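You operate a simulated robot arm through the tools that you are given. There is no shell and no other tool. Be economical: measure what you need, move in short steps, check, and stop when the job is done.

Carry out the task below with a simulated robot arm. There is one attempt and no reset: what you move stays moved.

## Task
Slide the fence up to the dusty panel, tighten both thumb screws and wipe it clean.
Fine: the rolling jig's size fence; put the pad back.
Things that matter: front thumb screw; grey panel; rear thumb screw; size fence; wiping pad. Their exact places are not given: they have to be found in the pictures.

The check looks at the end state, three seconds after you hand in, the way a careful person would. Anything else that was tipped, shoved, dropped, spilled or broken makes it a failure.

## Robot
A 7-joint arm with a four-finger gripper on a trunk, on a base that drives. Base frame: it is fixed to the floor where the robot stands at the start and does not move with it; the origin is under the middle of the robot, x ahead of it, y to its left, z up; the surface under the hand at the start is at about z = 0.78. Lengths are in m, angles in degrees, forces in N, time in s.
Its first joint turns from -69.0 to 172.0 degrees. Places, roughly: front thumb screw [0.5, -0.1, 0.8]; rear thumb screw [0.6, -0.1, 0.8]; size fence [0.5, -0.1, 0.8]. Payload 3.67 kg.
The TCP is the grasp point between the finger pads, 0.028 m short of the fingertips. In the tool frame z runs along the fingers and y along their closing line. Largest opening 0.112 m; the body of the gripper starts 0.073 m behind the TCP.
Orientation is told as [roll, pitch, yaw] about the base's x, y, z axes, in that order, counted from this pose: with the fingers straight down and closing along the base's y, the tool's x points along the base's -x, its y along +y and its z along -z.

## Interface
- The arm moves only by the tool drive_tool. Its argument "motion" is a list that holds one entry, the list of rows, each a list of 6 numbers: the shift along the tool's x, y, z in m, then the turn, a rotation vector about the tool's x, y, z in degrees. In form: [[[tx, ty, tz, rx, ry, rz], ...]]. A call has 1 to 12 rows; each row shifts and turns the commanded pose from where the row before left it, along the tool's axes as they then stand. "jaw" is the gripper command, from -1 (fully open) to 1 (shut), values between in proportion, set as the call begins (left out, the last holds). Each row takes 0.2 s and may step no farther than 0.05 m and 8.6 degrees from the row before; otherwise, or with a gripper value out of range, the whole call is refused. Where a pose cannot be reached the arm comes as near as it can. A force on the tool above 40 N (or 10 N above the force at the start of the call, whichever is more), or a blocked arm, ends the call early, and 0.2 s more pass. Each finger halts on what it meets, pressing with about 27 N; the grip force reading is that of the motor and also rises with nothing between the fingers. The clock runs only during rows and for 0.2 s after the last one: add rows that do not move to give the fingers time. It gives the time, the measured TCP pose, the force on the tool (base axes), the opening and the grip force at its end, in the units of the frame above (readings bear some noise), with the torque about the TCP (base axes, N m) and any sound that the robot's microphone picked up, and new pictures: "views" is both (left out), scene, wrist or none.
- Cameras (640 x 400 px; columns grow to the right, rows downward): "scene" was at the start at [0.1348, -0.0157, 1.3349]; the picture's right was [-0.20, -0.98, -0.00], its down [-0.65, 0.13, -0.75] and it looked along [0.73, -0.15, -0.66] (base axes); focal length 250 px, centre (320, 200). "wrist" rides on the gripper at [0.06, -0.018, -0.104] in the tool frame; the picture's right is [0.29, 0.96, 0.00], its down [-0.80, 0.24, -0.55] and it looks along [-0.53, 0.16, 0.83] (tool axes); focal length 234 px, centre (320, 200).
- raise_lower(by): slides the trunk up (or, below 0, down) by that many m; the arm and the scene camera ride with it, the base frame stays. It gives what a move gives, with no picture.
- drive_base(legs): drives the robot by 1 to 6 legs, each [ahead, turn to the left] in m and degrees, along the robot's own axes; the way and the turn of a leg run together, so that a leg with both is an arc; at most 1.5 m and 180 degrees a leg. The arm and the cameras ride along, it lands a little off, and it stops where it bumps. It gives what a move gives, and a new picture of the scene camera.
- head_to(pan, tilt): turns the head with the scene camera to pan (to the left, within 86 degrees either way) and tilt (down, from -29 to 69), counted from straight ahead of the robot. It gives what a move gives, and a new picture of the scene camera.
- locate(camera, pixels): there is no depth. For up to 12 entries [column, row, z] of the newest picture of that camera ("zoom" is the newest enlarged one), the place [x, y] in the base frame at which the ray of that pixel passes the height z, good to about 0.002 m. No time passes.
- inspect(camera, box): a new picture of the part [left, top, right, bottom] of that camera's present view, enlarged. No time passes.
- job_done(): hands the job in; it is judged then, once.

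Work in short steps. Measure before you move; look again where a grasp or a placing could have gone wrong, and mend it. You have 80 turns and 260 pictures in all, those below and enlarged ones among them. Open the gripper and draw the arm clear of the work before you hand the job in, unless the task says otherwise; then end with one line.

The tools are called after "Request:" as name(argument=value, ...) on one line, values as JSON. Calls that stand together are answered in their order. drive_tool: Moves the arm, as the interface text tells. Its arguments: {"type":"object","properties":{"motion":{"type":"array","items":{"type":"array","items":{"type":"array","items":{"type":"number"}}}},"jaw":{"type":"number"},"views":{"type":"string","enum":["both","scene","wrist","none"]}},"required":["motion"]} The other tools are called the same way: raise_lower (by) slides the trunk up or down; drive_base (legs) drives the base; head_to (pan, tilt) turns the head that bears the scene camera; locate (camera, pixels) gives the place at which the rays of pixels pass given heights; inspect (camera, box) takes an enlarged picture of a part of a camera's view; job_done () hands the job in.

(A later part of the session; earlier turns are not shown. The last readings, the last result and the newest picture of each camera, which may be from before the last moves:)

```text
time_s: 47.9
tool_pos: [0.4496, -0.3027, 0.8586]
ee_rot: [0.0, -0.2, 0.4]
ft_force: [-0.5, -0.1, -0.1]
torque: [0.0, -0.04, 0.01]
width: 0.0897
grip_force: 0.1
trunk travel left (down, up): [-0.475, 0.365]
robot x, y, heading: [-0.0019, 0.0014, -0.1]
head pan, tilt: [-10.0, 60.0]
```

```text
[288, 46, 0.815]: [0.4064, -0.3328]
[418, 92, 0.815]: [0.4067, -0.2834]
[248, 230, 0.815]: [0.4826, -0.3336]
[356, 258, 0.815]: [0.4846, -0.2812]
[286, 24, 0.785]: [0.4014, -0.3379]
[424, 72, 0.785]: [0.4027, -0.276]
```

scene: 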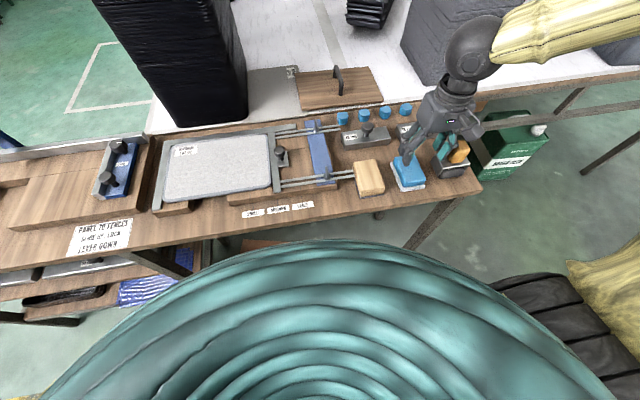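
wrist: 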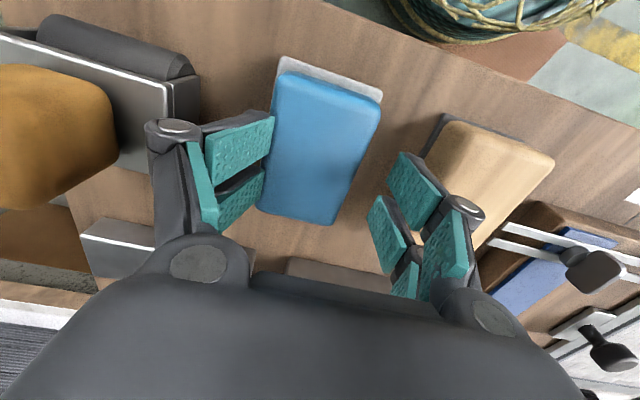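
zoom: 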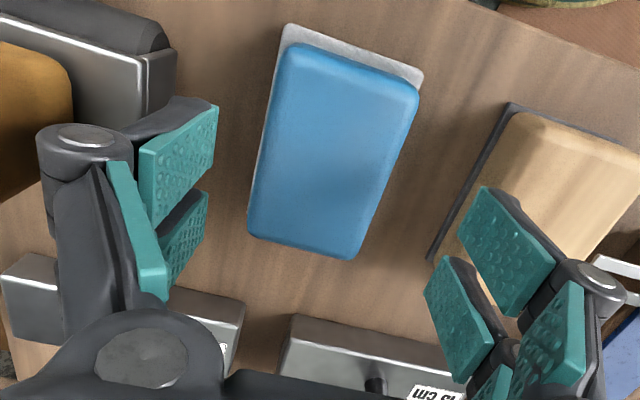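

Pad unmoved (handle centre y −0.3075). Shift another −4 mm and descend with the wider jaw.

Request:
drive_tool(motion=[[[0, -0.0045, 0, 0, 0, 0], [0, 0, 0.018, 0, 0, 0], [0, 0, 0.016, 0, 0, 0], [0, 0, 0, 0, 0, 0]]], views="none")

Request:
inspect(camera="scene", box=[370, 110, 470, 200])

Request:
inspect(camera="wrist", box=[150, 40, 470, 290])

```text
time_s: 48.9
tool_pos: [0.4513, -0.3098, 0.824]
ee_rot: [0.2, -0.2, 0.4]
ft_force: [-0.2, -0.8, 0.3]
torque: [0.05, 0.01, -0.01]
width: 0.0895
grip_force: 0.0
trunk travel left (down, up): [-0.475, 0.365]
robot x, y, heading: [0.0007, 0.0023, 0.2]
head pan, tilt: [-10.0, 60.0]
```

```text
4.44 times, centred on (420, 155) of scene
```

zoom: 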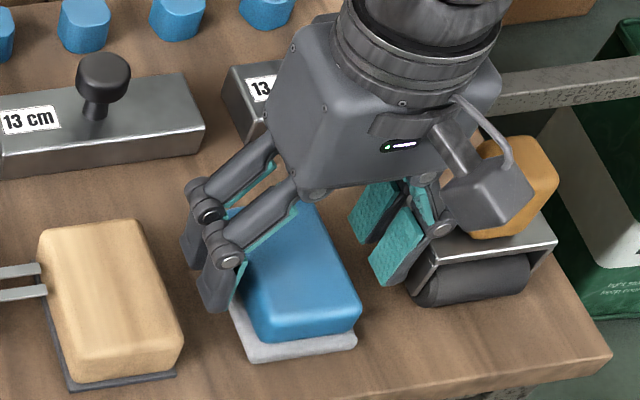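

```text
1.60 times, centred on (310, 165) of wrist
```

zoom: 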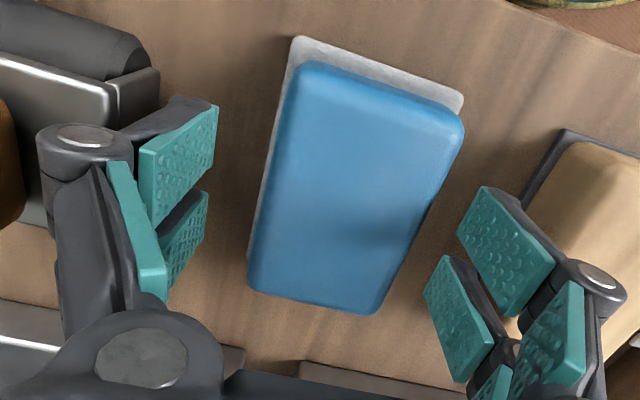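

Free of contact at z 0.824. Close on the pad.

Request:
drive_tool(motion=[[[0, 0.001, 0, 0, 0, 0], [0, 0, 0, 0, 0, 0], [0, 0, 0, 0, 0, 0]]], jaw=0.6, views="none")

Request:
drive_tool(motion=[[[0, 0, -0.02, 0, 0, 0], [0, 0, -0.03, 0, 0, 0], [0, 0, -0.04, 0, 0, 0], [0, 0, 0, 0, 0, 0], [0, 0, 0, 0, 0, 0]]])

Request:
inspect(camera="scene", box=[370, 90, 490, 200])

```text
time_s: 49.7
tool_pos: [0.4512, -0.3081, 0.8243]
ee_rot: [0.0, -0.1, 0.3]
ft_force: [-0.3, 0.2, 0.1]
torque: [-0.03, 0.04, 0.02]
width: 0.0556
grip_force: 27.0
trunk travel left (down, up): [-0.475, 0.365]
robot x, y, heading: [0.0002, 0.0019, -0.1]
head pan, tilt: [-10.0, 60.0]
```

```text
time_s: 50.9
tool_pos: [0.4505, -0.3145, 0.9126]
ee_rot: [0.4, -0.1, 0.3]
ft_force: [1.0, -0.3, -0.5]
torque: [0.03, 0.02, 0.0]
width: 0.0555
grip_force: 26.6
trunk travel left (down, up): [-0.475, 0.365]
robot x, y, heading: [-0.0011, 0.0027, -0.1]
head pan, tilt: [-10.0, 60.0]
```

scene: 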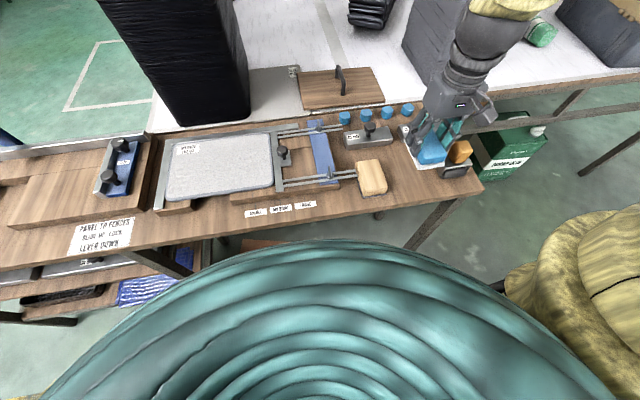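
wrist: 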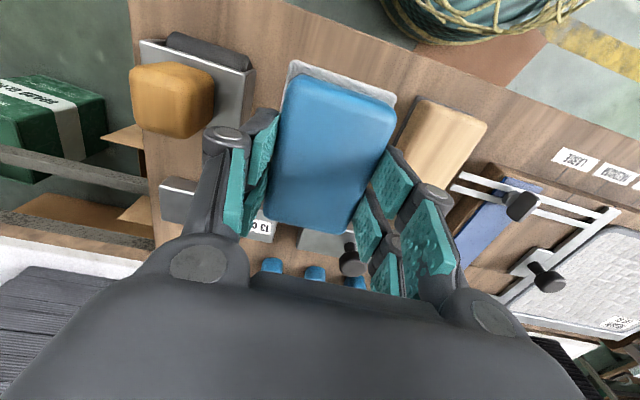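

```text
3.64 times, centred on (430, 145) of scene
```

zoom: 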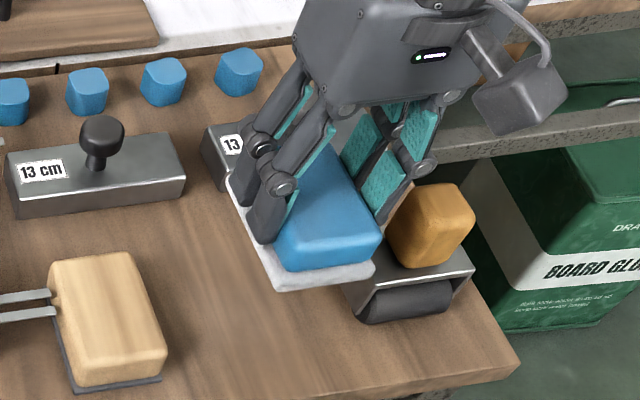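

Pad lifted; its resting grip pose is TCP (0.451,−0.308,0.824). Now measure the panel outline.

Request:
inspect(camera="scene", box=[145, 110, 305, 220])

Request:
locate(camera="scene", pixels=[[272, 135, 0.81], [274, 182, 0.81], [166, 200, 0.81], [174, 145, 0.81], [275, 160, 0.81], [170, 172, 0.81], [220, 138, 0.81], [220, 193, 0.81]])

```text
3.64 times, centred on (225, 165) of scene
```

zoom: 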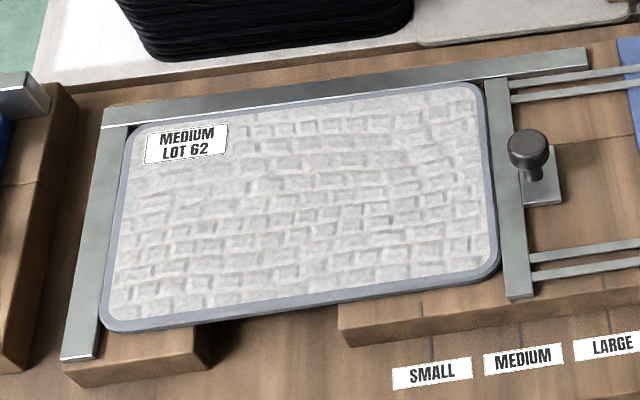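

```text
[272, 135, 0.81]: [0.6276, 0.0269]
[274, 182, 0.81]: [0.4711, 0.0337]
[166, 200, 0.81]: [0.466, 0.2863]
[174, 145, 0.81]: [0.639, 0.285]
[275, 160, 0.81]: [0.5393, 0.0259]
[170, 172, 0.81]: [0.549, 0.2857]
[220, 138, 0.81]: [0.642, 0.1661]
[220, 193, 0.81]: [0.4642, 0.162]
```

Panel spans x 0.467–0.643, y 0.030–0.285. I'll wipe in y-strokes, lanes x≈0.49, 0.545(left part), 0.585, keeping fingers away from the fence knob. First carry the pad over the panel centre.

Request:
drive_tool(motion=[[[0, 0, -0.04, 0, 0, 0], [-0.005, 0.047, 0, 0, 0, 0], [-0.005, 0.047, 0, 0, 0, 0], [-0.005, 0.047, 0, 0, 0, 0], [-0.005, 0.047, 0, 0, 0, 0], [-0.005, 0.047, 0, 0, 0, 0], [-0.005, 0.047, 0, 0, 0, 0], [-0.005, 0.047, 0, 0, 0, 0], [-0.005, 0.047, 0, 0, 0, 0], [0, 0.047, 0, 0, 0, 0], [0, 0.047, 0, 0, 0, 0], [0, 0, 0, 0, 0, 0]]], views="none")

Request:
drive_tool(motion=[[[0, 0, 0.03, 0, 0, 0], [0, 0, 0.03, 0, 0, 0], [0, 0, 0, 0, 0, 0], [0, 0, 0, 0, 0, 0]]])

Request:
inspect(camera="scene", box=[145, 90, 325, 220])

```text
time_s: 53.5
tool_pos: [0.5258, 0.1384, 0.9404]
ee_rot: [4.5, 0.5, -1.2]
ft_force: [0.7, 0.2, -0.3]
torque: [-0.05, -0.02, 0.0]
width: 0.0555
grip_force: 27.3
out of reach, approached as far as the arm can: row 2, 3, 4, 5
trunk travel left (down, up): [-0.475, 0.365]
robot x, y, heading: [-0.0002, 0.0011, -0.1]
head pan, tilt: [-10.0, 60.0]
```

```text
time_s: 54.7
tool_pos: [0.5323, 0.1466, 0.9075]
ee_rot: [6.2, -1.2, -1.5]
ft_force: [-0.1, 0.0, -0.3]
torque: [0.02, -0.01, 0.0]
width: 0.0555
grip_force: 27.2
trunk travel left (down, up): [-0.475, 0.365]
robot x, y, heading: [-0.0016, -0.0005, 0.1]
head pan, tilt: [-10.0, 60.0]
stopped in row 4: the arm was blocked; the commanded pose is now the measured one
```

scene: 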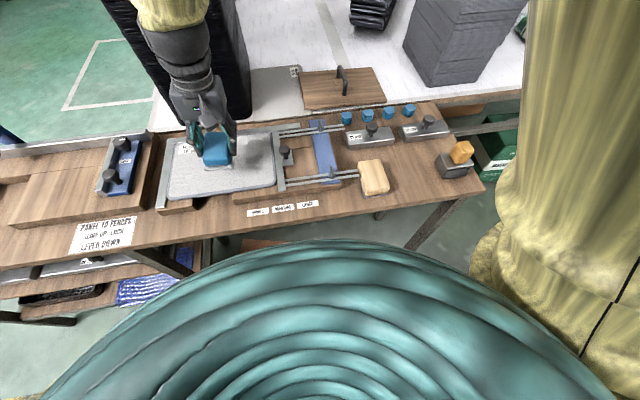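
wrist: 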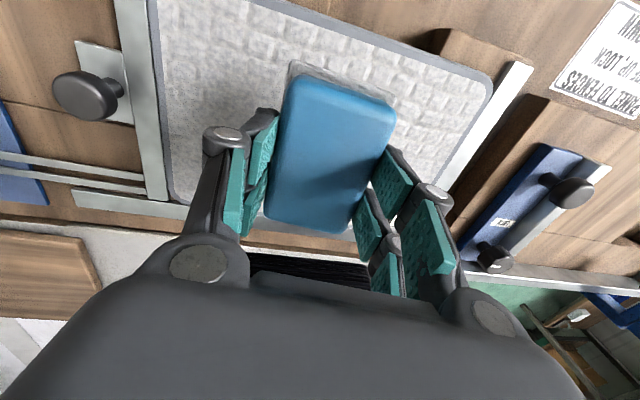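

```text
3.08 times, centred on (235, 155) of scene
```

zoom: 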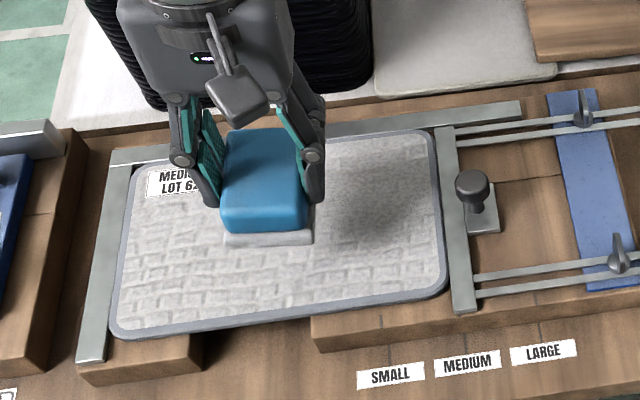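

The arm reports being blocked and rolled 6°; I raise the head view to see whether the forearm touches the black stack.

Request:
head_to(pan=10, tilt=30)

Request:
drive_tool(motion=[[[0, 0, 0, 0, 0, 0], [0, 0, 0, 0, 0, 0]]], views="none")

```text
time_s: 55.7
tool_pos: [0.5333, 0.1456, 0.905]
ee_rot: [6.1, -1.0, -1.6]
ft_force: [-0.6, -0.1, -1.2]
torque: [0.02, 0.01, -0.01]
width: 0.0555
grip_force: 26.7
trunk travel left (down, up): [-0.475, 0.365]
robot x, y, heading: [0.0025, -0.0008, -0.2]
head pan, tilt: [10.0, 30.0]
```

scene: 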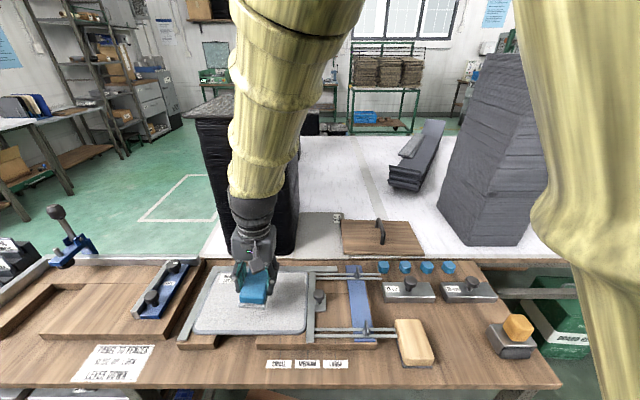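

```text
time_s: 56.3
tool_pos: [0.5322, 0.1452, 0.9055]
ee_rot: [6.1, -1.1, -1.4]
ft_force: [-1.2, 0.6, -1.0]
torque: [-0.04, 0.02, 0.0]
width: 0.0556
grip_force: 27.0
trunk travel left (down, up): [-0.475, 0.365]
robot x, y, heading: [0.0002, -0.0008, 0.1]
head pan, tilt: [10.0, 30.0]
```

No contact with the stack is visible; likely a joint limit. I lift a little and level the hand in small steps.

Request:
drive_tool(motion=[[[0, 0, -0.03, 2, 0, 0], [0, 0, -0.03, 2, 0, -0.7], [0, 0, 0, 2, 0, -0.8], [0, 0, 0, 0, 0, 0], [0, 0, 0, 0, 0, 0]]], views="scene")

```text
time_s: 57.5
tool_pos: [0.5328, 0.1402, 0.9622]
ee_rot: [1.3, 0.2, -0.2]
ft_force: [0.6, 0.4, -0.2]
torque: [-0.06, 0.02, 0.0]
width: 0.0557
grip_force: 26.7
trunk travel left (down, up): [-0.475, 0.365]
robot x, y, heading: [0.0036, -0.0017, 0.1]
head pan, tilt: [10.0, 30.0]
```

scene: 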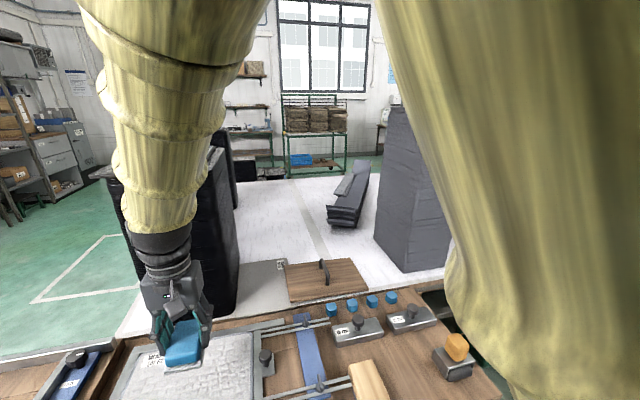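

The upper arm now crowds the head camera – the elbow is cramped close to the robot. Backing the base a bit would help; I look sideways first to see the free floor.

Request:
head_to(pan=86, tilt=40)

Request:
head_to(pan=-86, tilt=40)

Request:
head_to(pan=0, tilt=50)

```text
time_s: 59.0
tool_pos: [0.5326, 0.1407, 0.9612]
ee_rot: [1.1, 0.1, -0.1]
ft_force: [-1.2, 0.1, -0.6]
torque: [-0.02, -0.02, 0.06]
width: 0.0557
grip_force: 27.3
trunk travel left (down, up): [-0.475, 0.365]
robot x, y, heading: [-0.0012, 0.0011, -0.2]
head pan, tilt: [85.9, 40.0]
```

scene: 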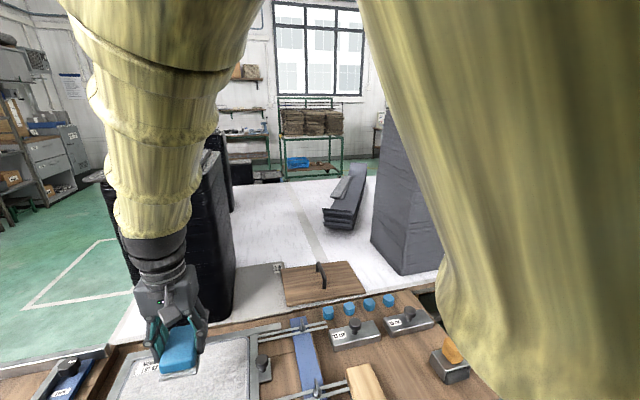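

```text
time_s: 61.6
tool_pos: [0.5333, 0.1409, 0.9674]
ee_rot: [0.6, -1.1, 0.0]
ft_force: [0.1, 0.0, -0.7]
torque: [0.02, 0.02, 0.03]
width: 0.0557
grip_force: 26.6
trunk travel left (down, up): [-0.475, 0.365]
robot x, y, heading: [0.0025, 0.0005, -0.3]
head pan, tilt: [-85.9, 40.0]
```

scene: 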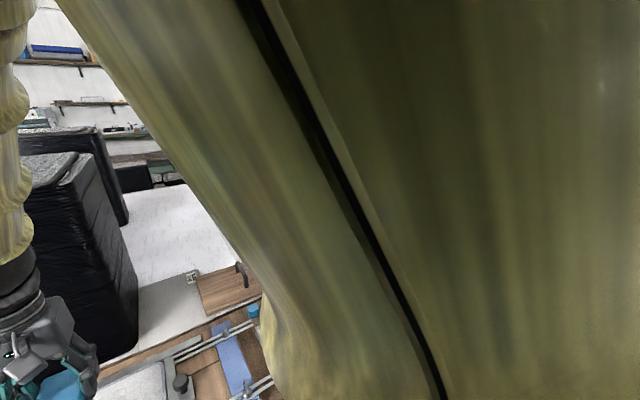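

```text
time_s: 63.2
tool_pos: [0.5337, 0.14, 0.9668]
ee_rot: [0.4, -1.0, -0.1]
ft_force: [0.5, 0.5, -0.6]
torque: [0.02, 0.0, 0.03]
width: 0.0554
grip_force: 27.0
trunk travel left (down, up): [-0.475, 0.365]
robot x, y, heading: [-0.0048, 0.0007, -0.1]
head pan, tilt: [0.0, 50.0]
```

scene: 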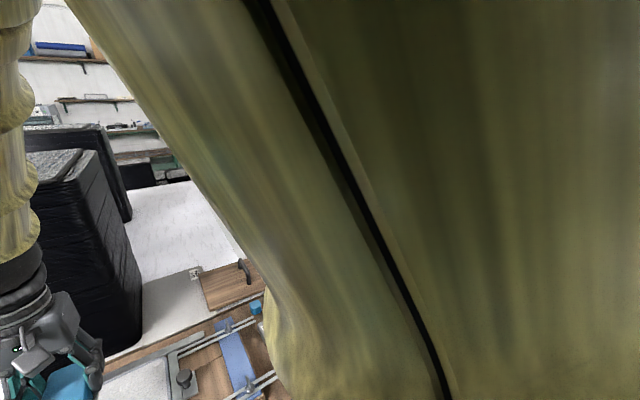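

The arm's elbow is against the head, blocking both. I bring the hand up and back to the roomy pose near (0.62,−0.1,1.05) to relax the arm.

Request:
drive_tool(motion=[[[0, 0, -0.03, 0, 0, 0], [0, 0, -0.03, 0, 0, 0], [-0.01, -0.03, -0.01, 0, 0, 0], [-0.01, -0.03, -0.01, 0, 0, 0], [-0.01, -0.03, 0, 0, 0, 0], [-0.01, -0.03, 0, 0, 0, 0], [-0.01, -0.03, 0, 0, 0, 0], [-0.01, -0.03, 0, 0, 0, 0], [-0.01, -0.03, 0, 0, 0, 0], [-0.01, -0.03, 0, 0, 0, 0], [0, 0, 0, 0, 0, 0], [0, 0, 0, 0, 0, 0]]])

Request:
head_to(pan=0, tilt=45)

```text
time_s: 65.8
tool_pos: [0.6097, -0.0983, 1.0444]
ee_rot: [-0.1, -1.3, 0.2]
ft_force: [-0.8, 0.7, -0.2]
torque: [0.01, -0.04, 0.04]
width: 0.0554
grip_force: 27.1
trunk travel left (down, up): [-0.475, 0.365]
robot x, y, heading: [0.0018, -0.0001, 0.1]
head pan, tilt: [0.0, 50.0]
```

scene: 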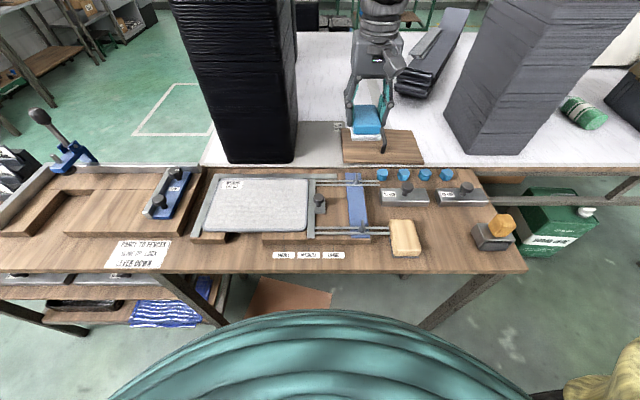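
wrist: 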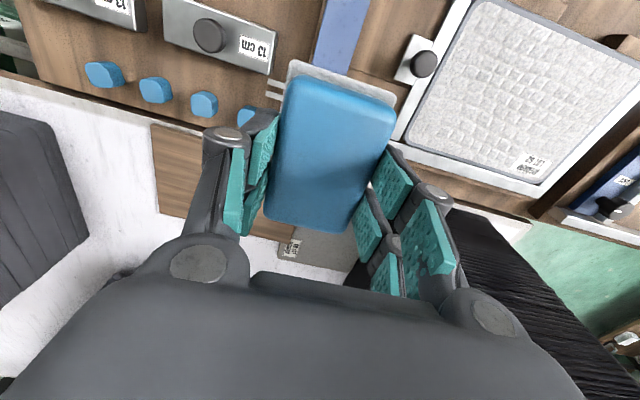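

```text
time_s: 66.4
tool_pos: [0.6098, -0.0977, 1.0443]
ee_rot: [0.0, -1.2, 0.1]
ft_force: [-0.9, -0.6, -1.3]
torque: [0.0, -0.01, 0.0]
width: 0.0556
grip_force: 26.7
trunk travel left (down, up): [-0.475, 0.365]
robot x, y, heading: [0.0009, 0.0023, 0.1]
head pan, tilt: [0.0, 45.0]
```

scene: 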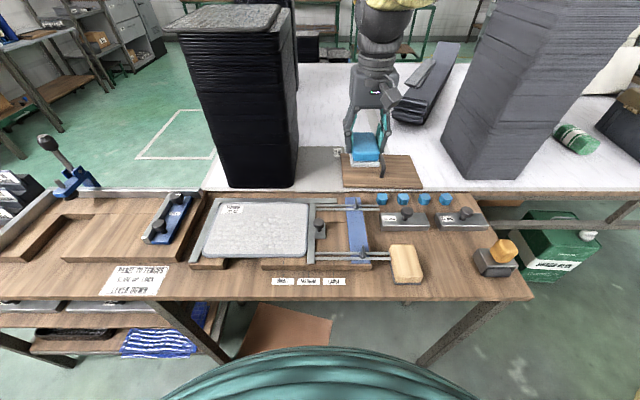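

Everything relaxed again and the scene is intact. I measure the black stack and bench edge to plan a small base turn to the left.

Request:
locate(camera="scene", pixels=[[293, 186, 0.78], [222, 186, 0.78], [270, 3, 1.2], [170, 25, 1.2], [300, 302, 0.78], [525, 298, 0.78], [205, 275, 0.78]])

```text
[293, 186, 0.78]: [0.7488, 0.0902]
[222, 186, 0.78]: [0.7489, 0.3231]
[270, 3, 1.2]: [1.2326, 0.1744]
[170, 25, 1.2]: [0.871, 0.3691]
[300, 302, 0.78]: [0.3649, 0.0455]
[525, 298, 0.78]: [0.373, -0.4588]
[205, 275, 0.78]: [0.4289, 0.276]
```

Stack front is at x≈0.75. I pull the hand in to (0.5,−0.1,1.04), then turn the base left 25°.

Request:
drive_tool(motion=[[[0.04, 0, 0, 0, 0, 0], [0.04, 0, 0, 0, 0, 0], [0.03, 0, 0, 0, 1, 0], [0, 0, 0, 0, 0, 0], [0, 0, 0, 0, 0, 0]]], views="none")

Request:
drive_base(legs=[[0, 25]])

```text
time_s: 67.6
tool_pos: [0.4995, -0.0991, 1.0429]
ee_rot: [0.0, -0.1, 0.2]
ft_force: [1.2, 0.7, -0.3]
torque: [0.0, -0.01, -0.03]
width: 0.0554
grip_force: 27.0
trunk travel left (down, up): [-0.475, 0.365]
robot x, y, heading: [0.0023, -0.0017, 0.0]
head pan, tilt: [0.0, 45.0]
```

```text
time_s: 69.3
tool_pos: [0.4931, 0.1254, 1.042]
ee_rot: [0.0, -0.1, 25.4]
ft_force: [-0.3, 1.5, -0.8]
torque: [0.01, 0.02, -0.04]
width: 0.0552
grip_force: 26.8
trunk travel left (down, up): [-0.475, 0.365]
robot x, y, heading: [0.0013, 0.0045, 25.3]
head pan, tilt: [0.0, 45.0]
```

scene: 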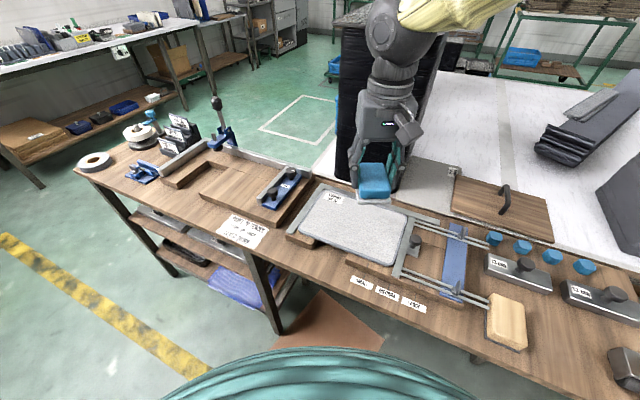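

Turn landed at 25.3°. I square the hand to yaw 0 and go over the front lane centre (0.49, 0.158).

Request:
drive_tool(motion=[[[0, 0, 0, 0, 0, 8.4], [0, 0, 0, 0, 0, 8.4], [0, 0, 0, 0, 0, 8.5], [0.003, 0.033, 0, 0, 0, 0], [0, 0, 0.045, 0, 0, 0], [0, 0, 0.045, 0, 0, 0], [0, 0, 0.03, 0, 0, 0], [0, 0, 0, 0, 0, 0], [0, 0, 0, 0, 0, 0]]])

Request:
inspect(camera="scene", box=[270, 150, 470, 290])

```text
time_s: 71.3
tool_pos: [0.4898, 0.1584, 0.9212]
ee_rot: [0.2, -0.2, 0.1]
ft_force: [-0.3, 0.2, -0.6]
torque: [0.03, 0.01, 0.01]
width: 0.0552
grip_force: 26.7
trunk travel left (down, up): [-0.475, 0.365]
robot x, y, heading: [0.0001, 0.0014, 25.5]
head pan, tilt: [0.0, 45.0]
```

scene: 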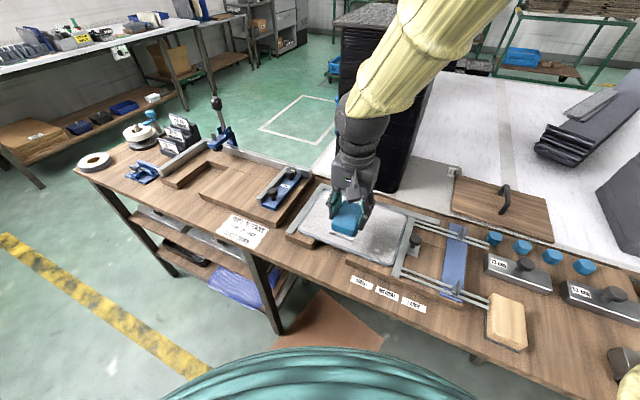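
wrist: 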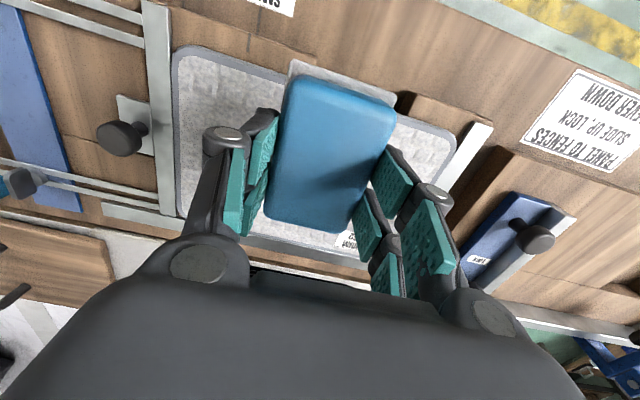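

```text
2.86 times, centred on (370, 220) of scene
```

zoom: 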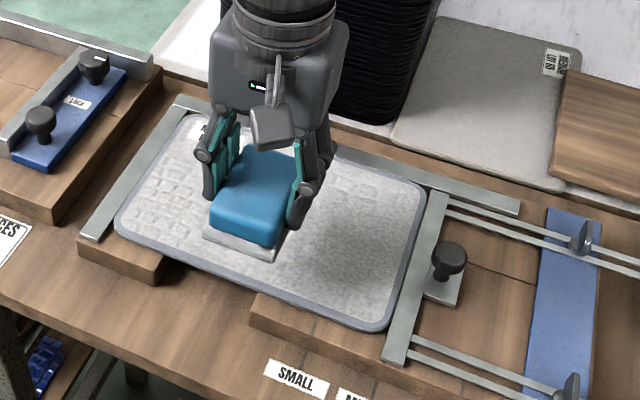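

Good clear pose. I descend onto the panel: first 0.055, then small steps until contact force appears.

Request:
drive_tool(motion=[[[-0.005, 0, 0.03, 0, 0, 0], [0, 0, 0.025, 0, 0, 0], [0, 0, 0.004, 0, 0, 0], [0, 0, 0, 0, 0, 0]]], views="none")

Request:
inspect(camera="scene", box=[290, 170, 410, 270])

```text
time_s: 72.3
tool_pos: [0.494, 0.1586, 0.8629]
ee_rot: [0.1, -0.3, 0.2]
ft_force: [0.7, 0.9, -0.7]
torque: [0.01, 0.02, -0.01]
width: 0.0556
grip_force: 27.2
trunk travel left (down, up): [-0.475, 0.365]
robot x, y, heading: [0.0022, 0.0042, 25.6]
head pan, tilt: [0.0, 45.0]
```

```text
4.00 times, centred on (350, 220) of scene
```

zoom: 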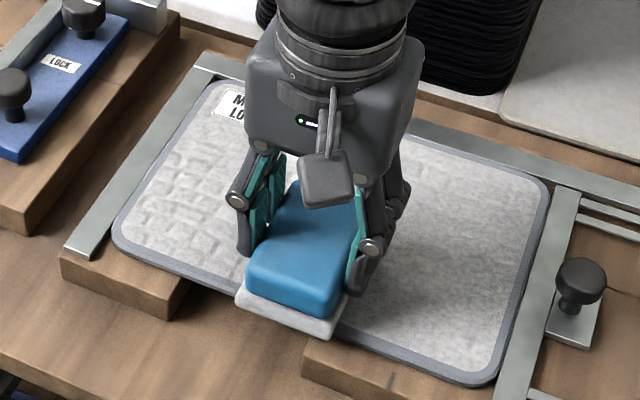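

No contact yet; continue down in 2 mm steps.

Request:
drive_tool(motion=[[[0, 0, 0.002, 0, 0, 0], [0, 0, 0.002, 0, 0, 0], [0, 0, 0.002, 0, 0, 0], [0, 0, 0, 0, 0, 0]]], views="none")

Request:
drive_tool(motion=[[[0, 0, 0.002, 0, 0, 0], [0, 0, 0.001, 0, 0, 0], [0, 0, 0, 0, 0, 0]]], views="none")

```text
time_s: 73.3
tool_pos: [0.4946, 0.1595, 0.8591]
ee_rot: [0.0, -0.4, 0.3]
ft_force: [-3.1, -1.8, 14.4]
torque: [0.01, -0.42, -0.02]
width: 0.0556
grip_force: 26.9
trunk travel left (down, up): [-0.475, 0.365]
robot x, y, heading: [0.0009, 0.004, 25.6]
head pan, tilt: [0.0, 45.0]
```

```text
time_s: 74.1
tool_pos: [0.4959, 0.159, 0.8549]
ee_rot: [0.2, -0.3, 0.2]
ft_force: [-1.3, 2.2, 19.0]
torque: [0.05, 0.01, 0.02]
width: 0.056
grip_force: 27.4
trunk travel left (down, up): [-0.475, 0.365]
robot x, y, heading: [-0.0002, 0.0, 25.5]
head pan, tilt: [0.0, 45.0]
```

Contact with 14–19 N. Ease 1 mm and stroke along y across the front lane (y 0.25 ↔ 0.065).

Request:
drive_tool(motion=[[[0, 0.03, -0.001, 0, 0, 0], [0, 0.031, 0, 0, 0, 0], [0, 0.031, 0, 0, 0, 0], [0, -0.031, 0, 0, 0, 0], [0, -0.031, 0, 0, 0, 0], [0, -0.031, 0, 0, 0, 0], [0, -0.031, 0, 0, 0, 0], [0, -0.031, 0, 0, 0, 0], [0, -0.031, 0, 0, 0, 0], [0, 0, 0, 0, 0, 0]]], views="none")

Request:
inspect(camera="scene", box=[270, 150, 470, 290])

```text
time_s: 76.3
tool_pos: [0.4957, 0.0626, 0.8547]
ee_rot: [0.0, -0.3, 0.4]
ft_force: [0.9, 0.6, -1.4]
torque: [0.0, -0.03, -0.01]
width: 0.0554
grip_force: 26.6
trunk travel left (down, up): [-0.475, 0.365]
robot x, y, heading: [0.0031, -0.0002, 25.6]
head pan, tilt: [0.0, 45.0]
```

```text
2.86 times, centred on (370, 220) of scene
```

zoom: 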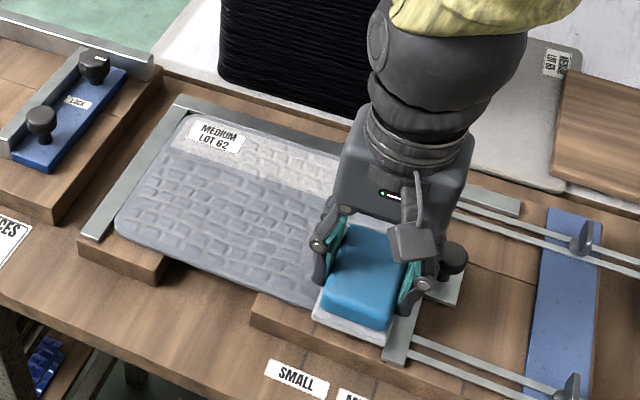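

The wiping works: the wiped band is visibly grey. Contact was light at the right end, so I press 2 mm more and stroke back to the middle.

Request:
drive_tool(motion=[[[0, 0, 0.002, 0, 0, 0], [0, -0.002, 0, 0, 0, 0], [0, 0.02, 0, 0, 0, 0], [0, 0.025, 0, 0, 0, 0], [0, 0.025, 0, 0, 0, 0], [0, 0.025, 0, 0, 0, 0], [0, 0, 0, 0, 0, 0]]], views="none")

Request:
inspect(camera="scene", box=[270, 150, 470, 290])

```text
time_s: 77.9
tool_pos: [0.4959, 0.156, 0.8532]
ee_rot: [0.1, -0.1, 0.3]
ft_force: [1.0, -5.0, 15.3]
torque: [-0.09, 0.0, -0.09]
width: 0.0557
grip_force: 27.1
trunk travel left (down, up): [-0.475, 0.365]
robot x, y, heading: [0.0042, 0.0034, 25.4]
head pan, tilt: [0.0, 45.0]
```

```text
2.86 times, centred on (370, 220) of scene
```

zoom: 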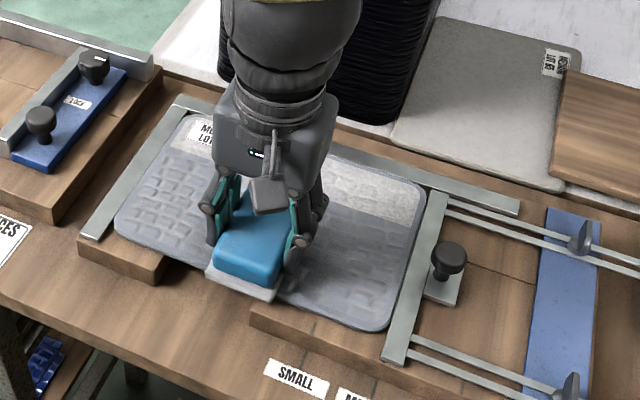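

Front half is clean. Shift to the back lane (x≈0.592) and stroke there.

Request:
drive_tool(motion=[[[-0.024, 0, 0, 0, 0, 0], [-0.024, 0, 0, 0, 0, 0], [-0.024, 0, 0, 0, 0, 0], [-0.023, 0, 0, 0, 0, 0], [0, 0.03, 0, 0, 0, 0], [0, 0.032, 0, 0, 0, 0], [0, 0.032, 0, 0, 0, 0], [0, 0, 0, 0, 0, 0]]], views="none")

Request:
inspect(camera="scene", box=[270, 150, 470, 290])

```text
time_s: 79.7
tool_pos: [0.5886, 0.2531, 0.855]
ee_rot: [0.2, -0.2, 0.2]
ft_force: [0.3, -0.8, -1.1]
torque: [0.03, 0.03, 0.01]
width: 0.0556
grip_force: 26.7
trunk travel left (down, up): [-0.475, 0.365]
robot x, y, heading: [0.0025, 0.0008, 25.4]
head pan, tilt: [0.0, 45.0]
```

```text
2.86 times, centred on (370, 220) of scene
```

zoom: 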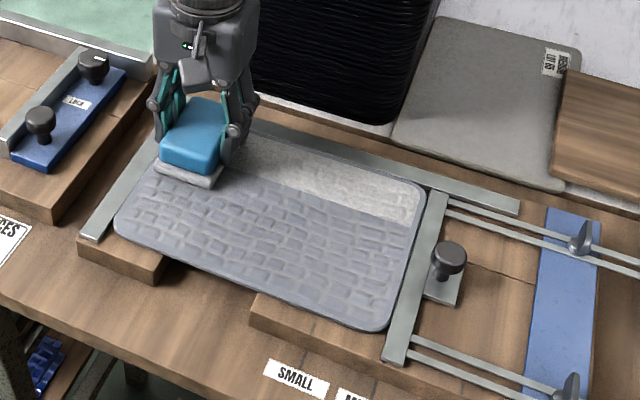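

Contact a bit light here; press 2 mm more and stroke across to y≈0.064 and back.

Request:
drive_tool(motion=[[[-0.001, 0, 0.002, 0, 0, 0], [0, -0.031, 0, 0, 0, 0], [0, -0.031, 0, 0, 0, 0], [0, -0.031, 0, 0, 0, 0], [0, -0.031, 0, 0, 0, 0], [0, -0.031, 0, 0, 0, 0], [0, -0.032, 0, 0, 0, 0], [0, 0, 0, 0, 0, 0]]], views="none")

Request:
drive_tool(motion=[[[0, 0, 0, 0, 0, 0], [0, 0.031, 0, 0, 0, 0], [0, 0.031, 0, 0, 0, 0], [0, 0.031, 0, 0, 0, 0], [0, 0.031, 0, 0, 0, 0], [0, 0.031, 0, 0, 0, 0], [0, 0.032, 0, 0, 0, 0], [0, 0, 0, 0, 0, 0]]], views="none")

Request:
inspect(camera="scene", box=[270, 150, 470, 290])

```text
time_s: 81.5
tool_pos: [0.5918, 0.0647, 0.853]
ee_rot: [0.1, -0.2, 0.4]
ft_force: [0.7, -0.4, 0.2]
torque: [0.01, -0.04, -0.01]
width: 0.0555
grip_force: 27.5
trunk travel left (down, up): [-0.475, 0.365]
robot x, y, heading: [-0.0025, -0.0001, 25.4]
head pan, tilt: [0.0, 45.0]
```

```text
time_s: 83.3
tool_pos: [0.5915, 0.2482, 0.8534]
ee_rot: [0.1, -0.2, 0.2]
ft_force: [0.6, -1.3, 5.9]
torque: [-0.19, 0.1, 0.0]
width: 0.0551
grip_force: 26.9
trunk travel left (down, up): [-0.475, 0.365]
robot x, y, heading: [-0.0019, -0.0004, 25.3]
head pan, tilt: [0.0, 45.0]
```

```text
2.86 times, centred on (370, 220) of scene
```

zoom: 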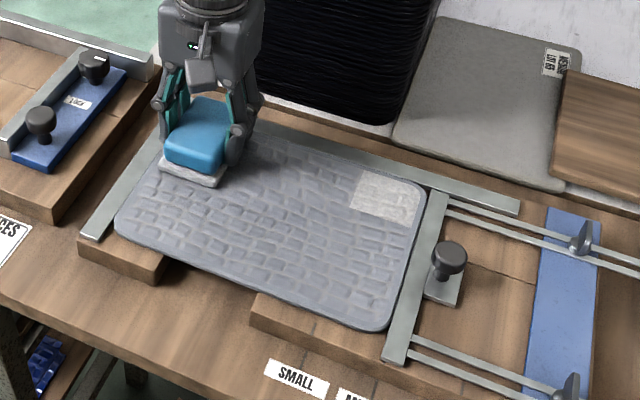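

Only the back-right patch remains dusty (contact lost there). Move over y≈0.10 and press until force.

Request:
drive_tool(motion=[[[0, -0.03, -0.003, 0, 0, 0], [0, -0.04, 0, 0, 0, 0], [0, -0.04, 0, 0, 0, 0], [0, -0.04, 0, 0, 0, 0], [0, 0, 0.003, 0, 0, 0], [0, 0, 0.002, 0, 0, 0], [0, 0, 0, 0, 0, 0]]], views="none")

Request:
drive_tool(motion=[[[0, 0, 0.0015, 0, 0, 0], [0, 0, 0, 0, 0, 0]]], views="none")

```text
time_s: 84.9
tool_pos: [0.5934, 0.1003, 0.8518]
ee_rot: [0.0, -0.2, 0.2]
ft_force: [4.8, 0.8, 16.9]
torque: [0.03, 0.16, -0.02]
width: 0.0554
grip_force: 26.7
trunk travel left (down, up): [-0.475, 0.365]
robot x, y, heading: [-0.0002, 0.0008, 25.5]
head pan, tilt: [0.0, 45.0]
```

```text
time_s: 85.5
tool_pos: [0.5931, 0.0997, 0.8506]
ee_rot: [0.0, -0.4, 0.3]
ft_force: [2.9, -0.5, 19.8]
torque: [-0.07, -0.12, 0.01]
width: 0.0557
grip_force: 27.3
trunk travel left (down, up): [-0.475, 0.365]
robot x, y, heading: [-0.0022, -0.0018, 25.1]
head pan, tilt: [0.0, 45.0]
```

Good pressure (20 N). Stroke to y≈0.063 and back twice, then lift and look.

Request:
drive_tool(motion=[[[0, -0.018, 0, 0, 0, 0], [0, -0.018, 0, 0, 0, 0], [0, 0.02, 0, 0, 0, 0], [0, 0.02, 0, 0, 0, 0], [0, -0.02, 0, 0, 0, 0], [0, -0.021, 0, 0, 0, 0], [0, 0.03, 0, 0, 0, 0], [0, 0.03, 0, 0, 0, 0], [0, 0, -0.03, 0, 0, 0], [0.04, 0, -0.03, 0, 0, 0], [0.04, 0.0, 0, 0, 0, 0], [0, 0, 0, 0, 0, 0]]], views="none")

Request:
inspect(camera="scene", box=[270, 150, 470, 290])

Request:
inspect(camera="wrist", box=[0, 0, 640, 400])

```text
time_s: 86.4
tool_pos: [0.5936, 0.0851, 0.8501]
ee_rot: [0.1, -0.4, 0.1]
ft_force: [-4.3, 5.1, 22.7]
torque: [-0.14, 0.73, -0.26]
width: 0.0558
grip_force: 27.3
trunk travel left (down, up): [-0.475, 0.365]
robot x, y, heading: [-0.0001, 0.0003, 25.4]
head pan, tilt: [0.0, 45.0]
stopped in row 4: the force on the tool passed its limit at 43 N (the readings are from after the stop); the commanded pose is now the measured one
```

```text
2.86 times, centred on (370, 220) of scene
```

zoom: 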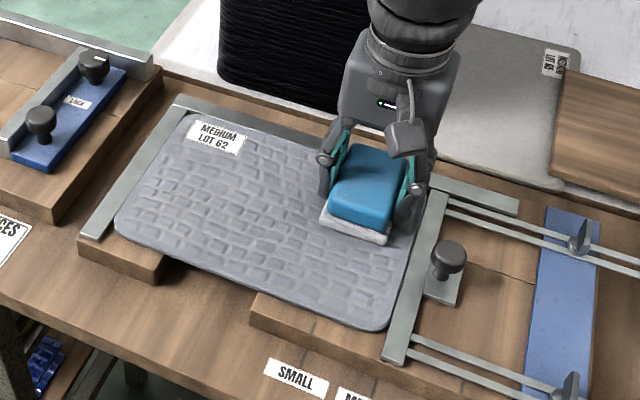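

```text
1.00 times, centred on (320, 200) of wrist (not enlarged: the box is as wide or as high as the picture)
```

zoom: 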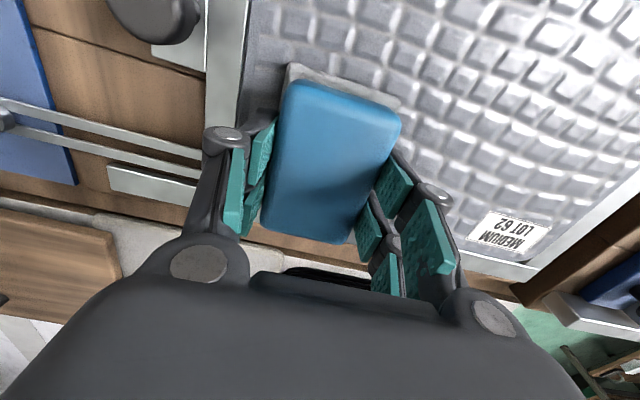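

Stopped by force, but the patch is nearly gone. Ease 2 mm up, one more gentle stroke right (16 mm) and left, then lift clear.

Request:
drive_tool(motion=[[[0, -0.008, -0.001, 0, 0, 0], [0, -0.009, 0, 0, 0, 0], [0, 0.02, 0, 0, 0, 0], [0, 0.03, 0, 0, 0, 0], [0, 0.03, 0, 0, 0, 0], [0, 0, -0.03, 0, 0, 0], [0, 0, -0.045, 0, 0, 0], [0, 0, -0.045, 0, 0, 0], [0, 0, 0, 0, 0, 0]]], views="none")

Request:
inspect(camera="scene", box=[270, 150, 470, 290])

Request:
inspect(camera="wrist", box=[0, 0, 640, 400])

```text
time_s: 87.4
tool_pos: [0.5931, 0.1158, 0.8486]
ee_rot: [0.2, -0.5, 0.0]
ft_force: [-5.0, 5.8, 24.3]
torque: [-0.18, 0.95, -0.29]
width: 0.0554
grip_force: 27.8
trunk travel left (down, up): [-0.475, 0.365]
robot x, y, heading: [0.0033, -0.0013, 25.1]
head pan, tilt: [0.0, 45.0]
stopped in row 5: the force on the tool passed its limit at 42 N (the readings are from after the stop); the commanded pose is now the measured one
```

```text
2.86 times, centred on (370, 220) of scene
```

zoom: 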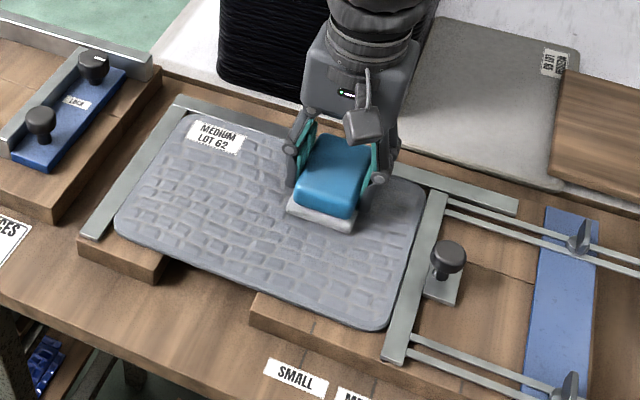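

```text
1.00 times, centred on (320, 200) of wrist (not enlarged: the box is as wide or as high as the picture)
```

zoom: 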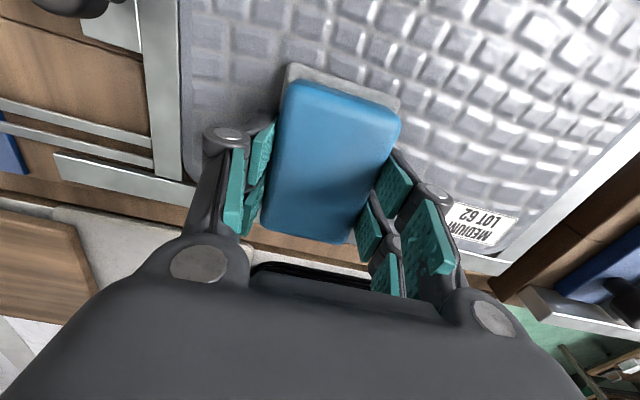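

The panel looks clean. Lift straight up.

Request:
drive_tool(motion=[[[0, 0, -0.02, 0, 0, 0], [0, 0, -0.045, 0, 0, 0], [0, 0, -0.045, 0, 0, 0], [0.03, 0, -0.03, 0, 0, 0], [0.03, 0, 0, 0, 0, 0], [0, 0, 0, 0, 0, 0], [0, 0, 0, 0, 0, 0]]])

Request:
inspect(camera="scene", box=[270, 150, 470, 290])

```text
time_s: 89.0
tool_pos: [0.5329, 0.1144, 0.9874]
ee_rot: [-0.1, -0.2, 0.0]
ft_force: [-0.4, -0.3, -0.7]
torque: [0.06, 0.05, 0.05]
width: 0.0555
grip_force: 26.9
trunk travel left (down, up): [-0.475, 0.365]
robot x, y, heading: [0.0026, 0.0008, 25.4]
head pan, tilt: [0.0, 45.0]
```

scene: 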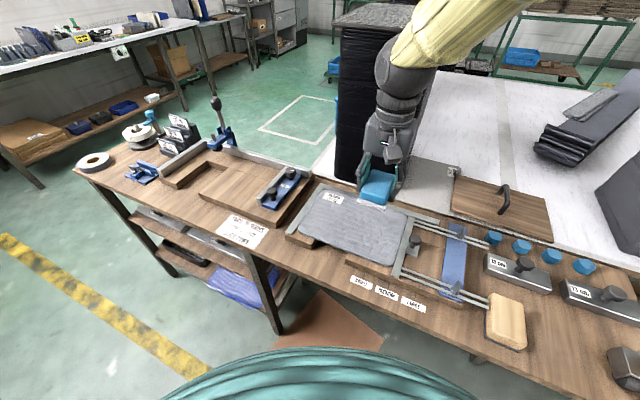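
wrist: 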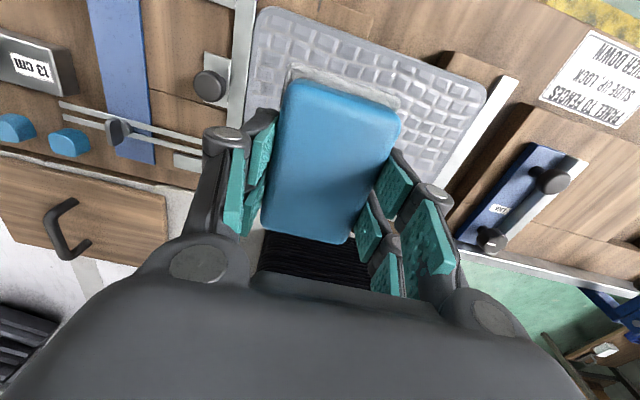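

```text
2.86 times, centred on (370, 220) of scene
```

zoom: 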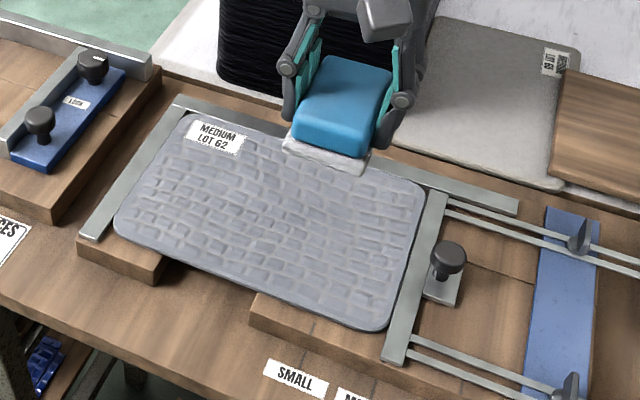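

Panel fully clean and flush. Now turn the base right 45°, which carries the pad (bottom ≈0.94) to about its home place.

Request:
drive_base(legs=[[0, -45]])

Request:
drive_tool(motion=[[[0, 0, 0, 0, 0, -8], [0, 0, 0, 0, 0, -8], [0, 0, 0, 0, 0, -8], [0, 0, 0, 0, 0, -8], [0, 0, 0, 0, 0, -8], [0, 0, 0, 0, 0, -5], [0, 0, 0, 0, 0, 0], [0, 0, 0, 0, 0, 0]]])

```text
time_s: 91.4
tool_pos: [0.4658, -0.2833, 0.9871]
ee_rot: [0.1, -0.4, -43.3]
ft_force: [0.5, -0.6, -0.1]
torque: [-0.01, -0.01, 0.04]
width: 0.0558
grip_force: 26.2
trunk travel left (down, up): [-0.475, 0.365]
robot x, y, heading: [-0.0006, -0.0002, -18.1]
head pan, tilt: [0.0, 45.0]
```

scene: 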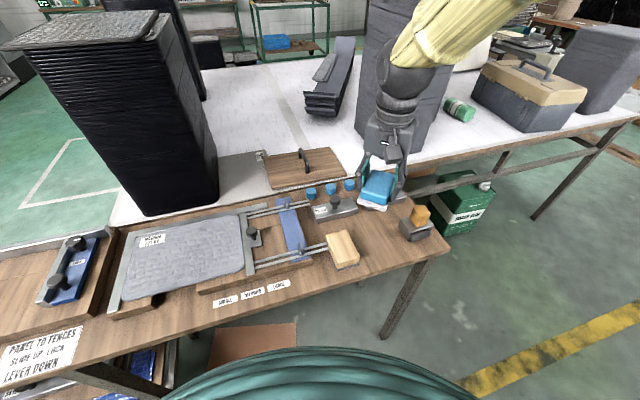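

```text
time_s: 93.2
tool_pos: [0.4653, -0.2821, 0.9875]
ee_rot: [-0.2, -0.3, 1.6]
ft_force: [-0.1, 0.1, -1.0]
torque: [0.04, 0.01, 0.04]
width: 0.0556
grip_force: 27.0
trunk travel left (down, up): [-0.475, 0.365]
robot x, y, heading: [0.0028, 0.0031, -18.0]
head pan, tilt: [0.0, 45.0]
```

scene: 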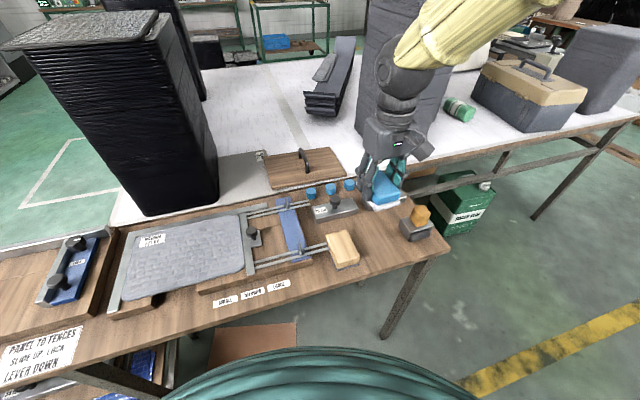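
wrist: 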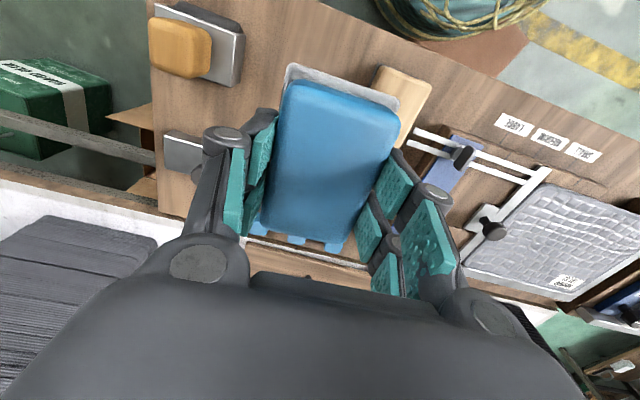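

Shift to (0.451,−0.308), yaw 0, and lower to z≈0.86.

Request:
drive_tool(motion=[[[0.014, -0.026, 0, 0, 0, 1.4], [0, 0, 0, 0, 0, 0], [0, 0, 0.045, 0, 0, 0], [0, 0, 0.045, 0, 0, 0], [0, 0, 0.03, 0, 0, 0], [0, 0, 0, 0, 0, 0], [0, 0, 0, 0, 0, 0]]])

Request:
inspect(camera="scene", box=[300, 170, 450, 290])

```text
time_s: 94.8
tool_pos: [0.4526, -0.3089, 0.8679]
ee_rot: [-0.2, -0.3, 0.3]
ft_force: [-0.7, -1.0, -1.1]
torque: [0.04, 0.0, 0.02]
width: 0.0558
grip_force: 27.3
trunk travel left (down, up): [-0.475, 0.365]
robot x, y, heading: [-0.0013, -0.0002, -18.3]
head pan, tilt: [0.0, 45.0]
```

scene: 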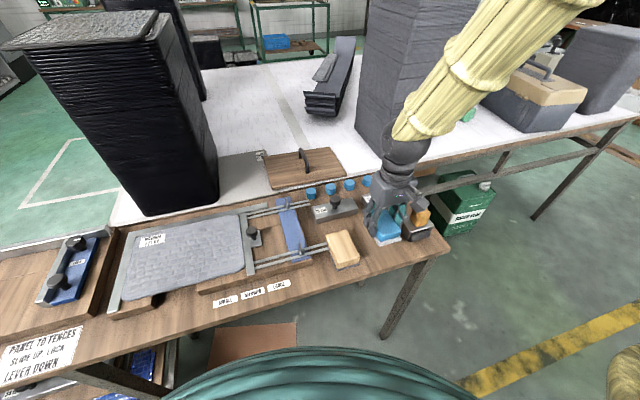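
wrist: 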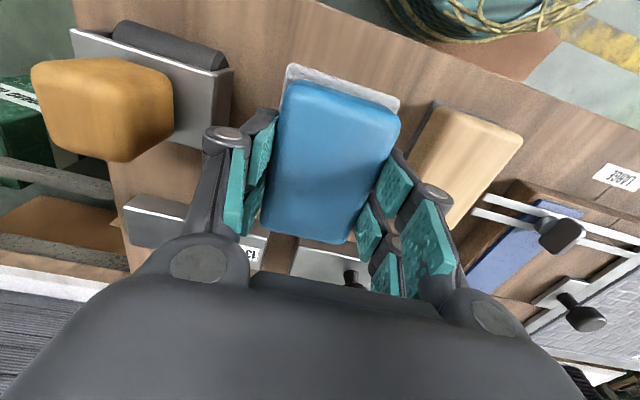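

```text
3.33 times, centred on (375, 230) of scene
```

zoom: 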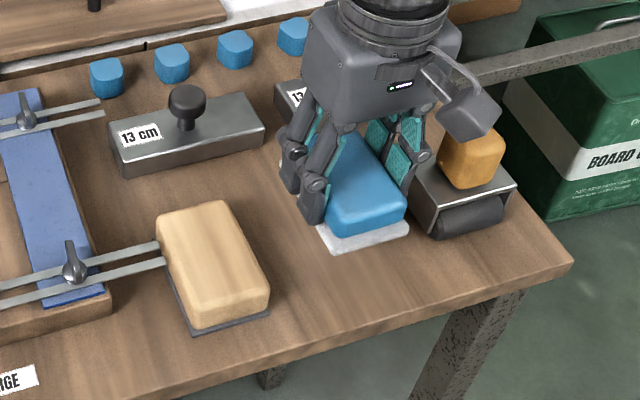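

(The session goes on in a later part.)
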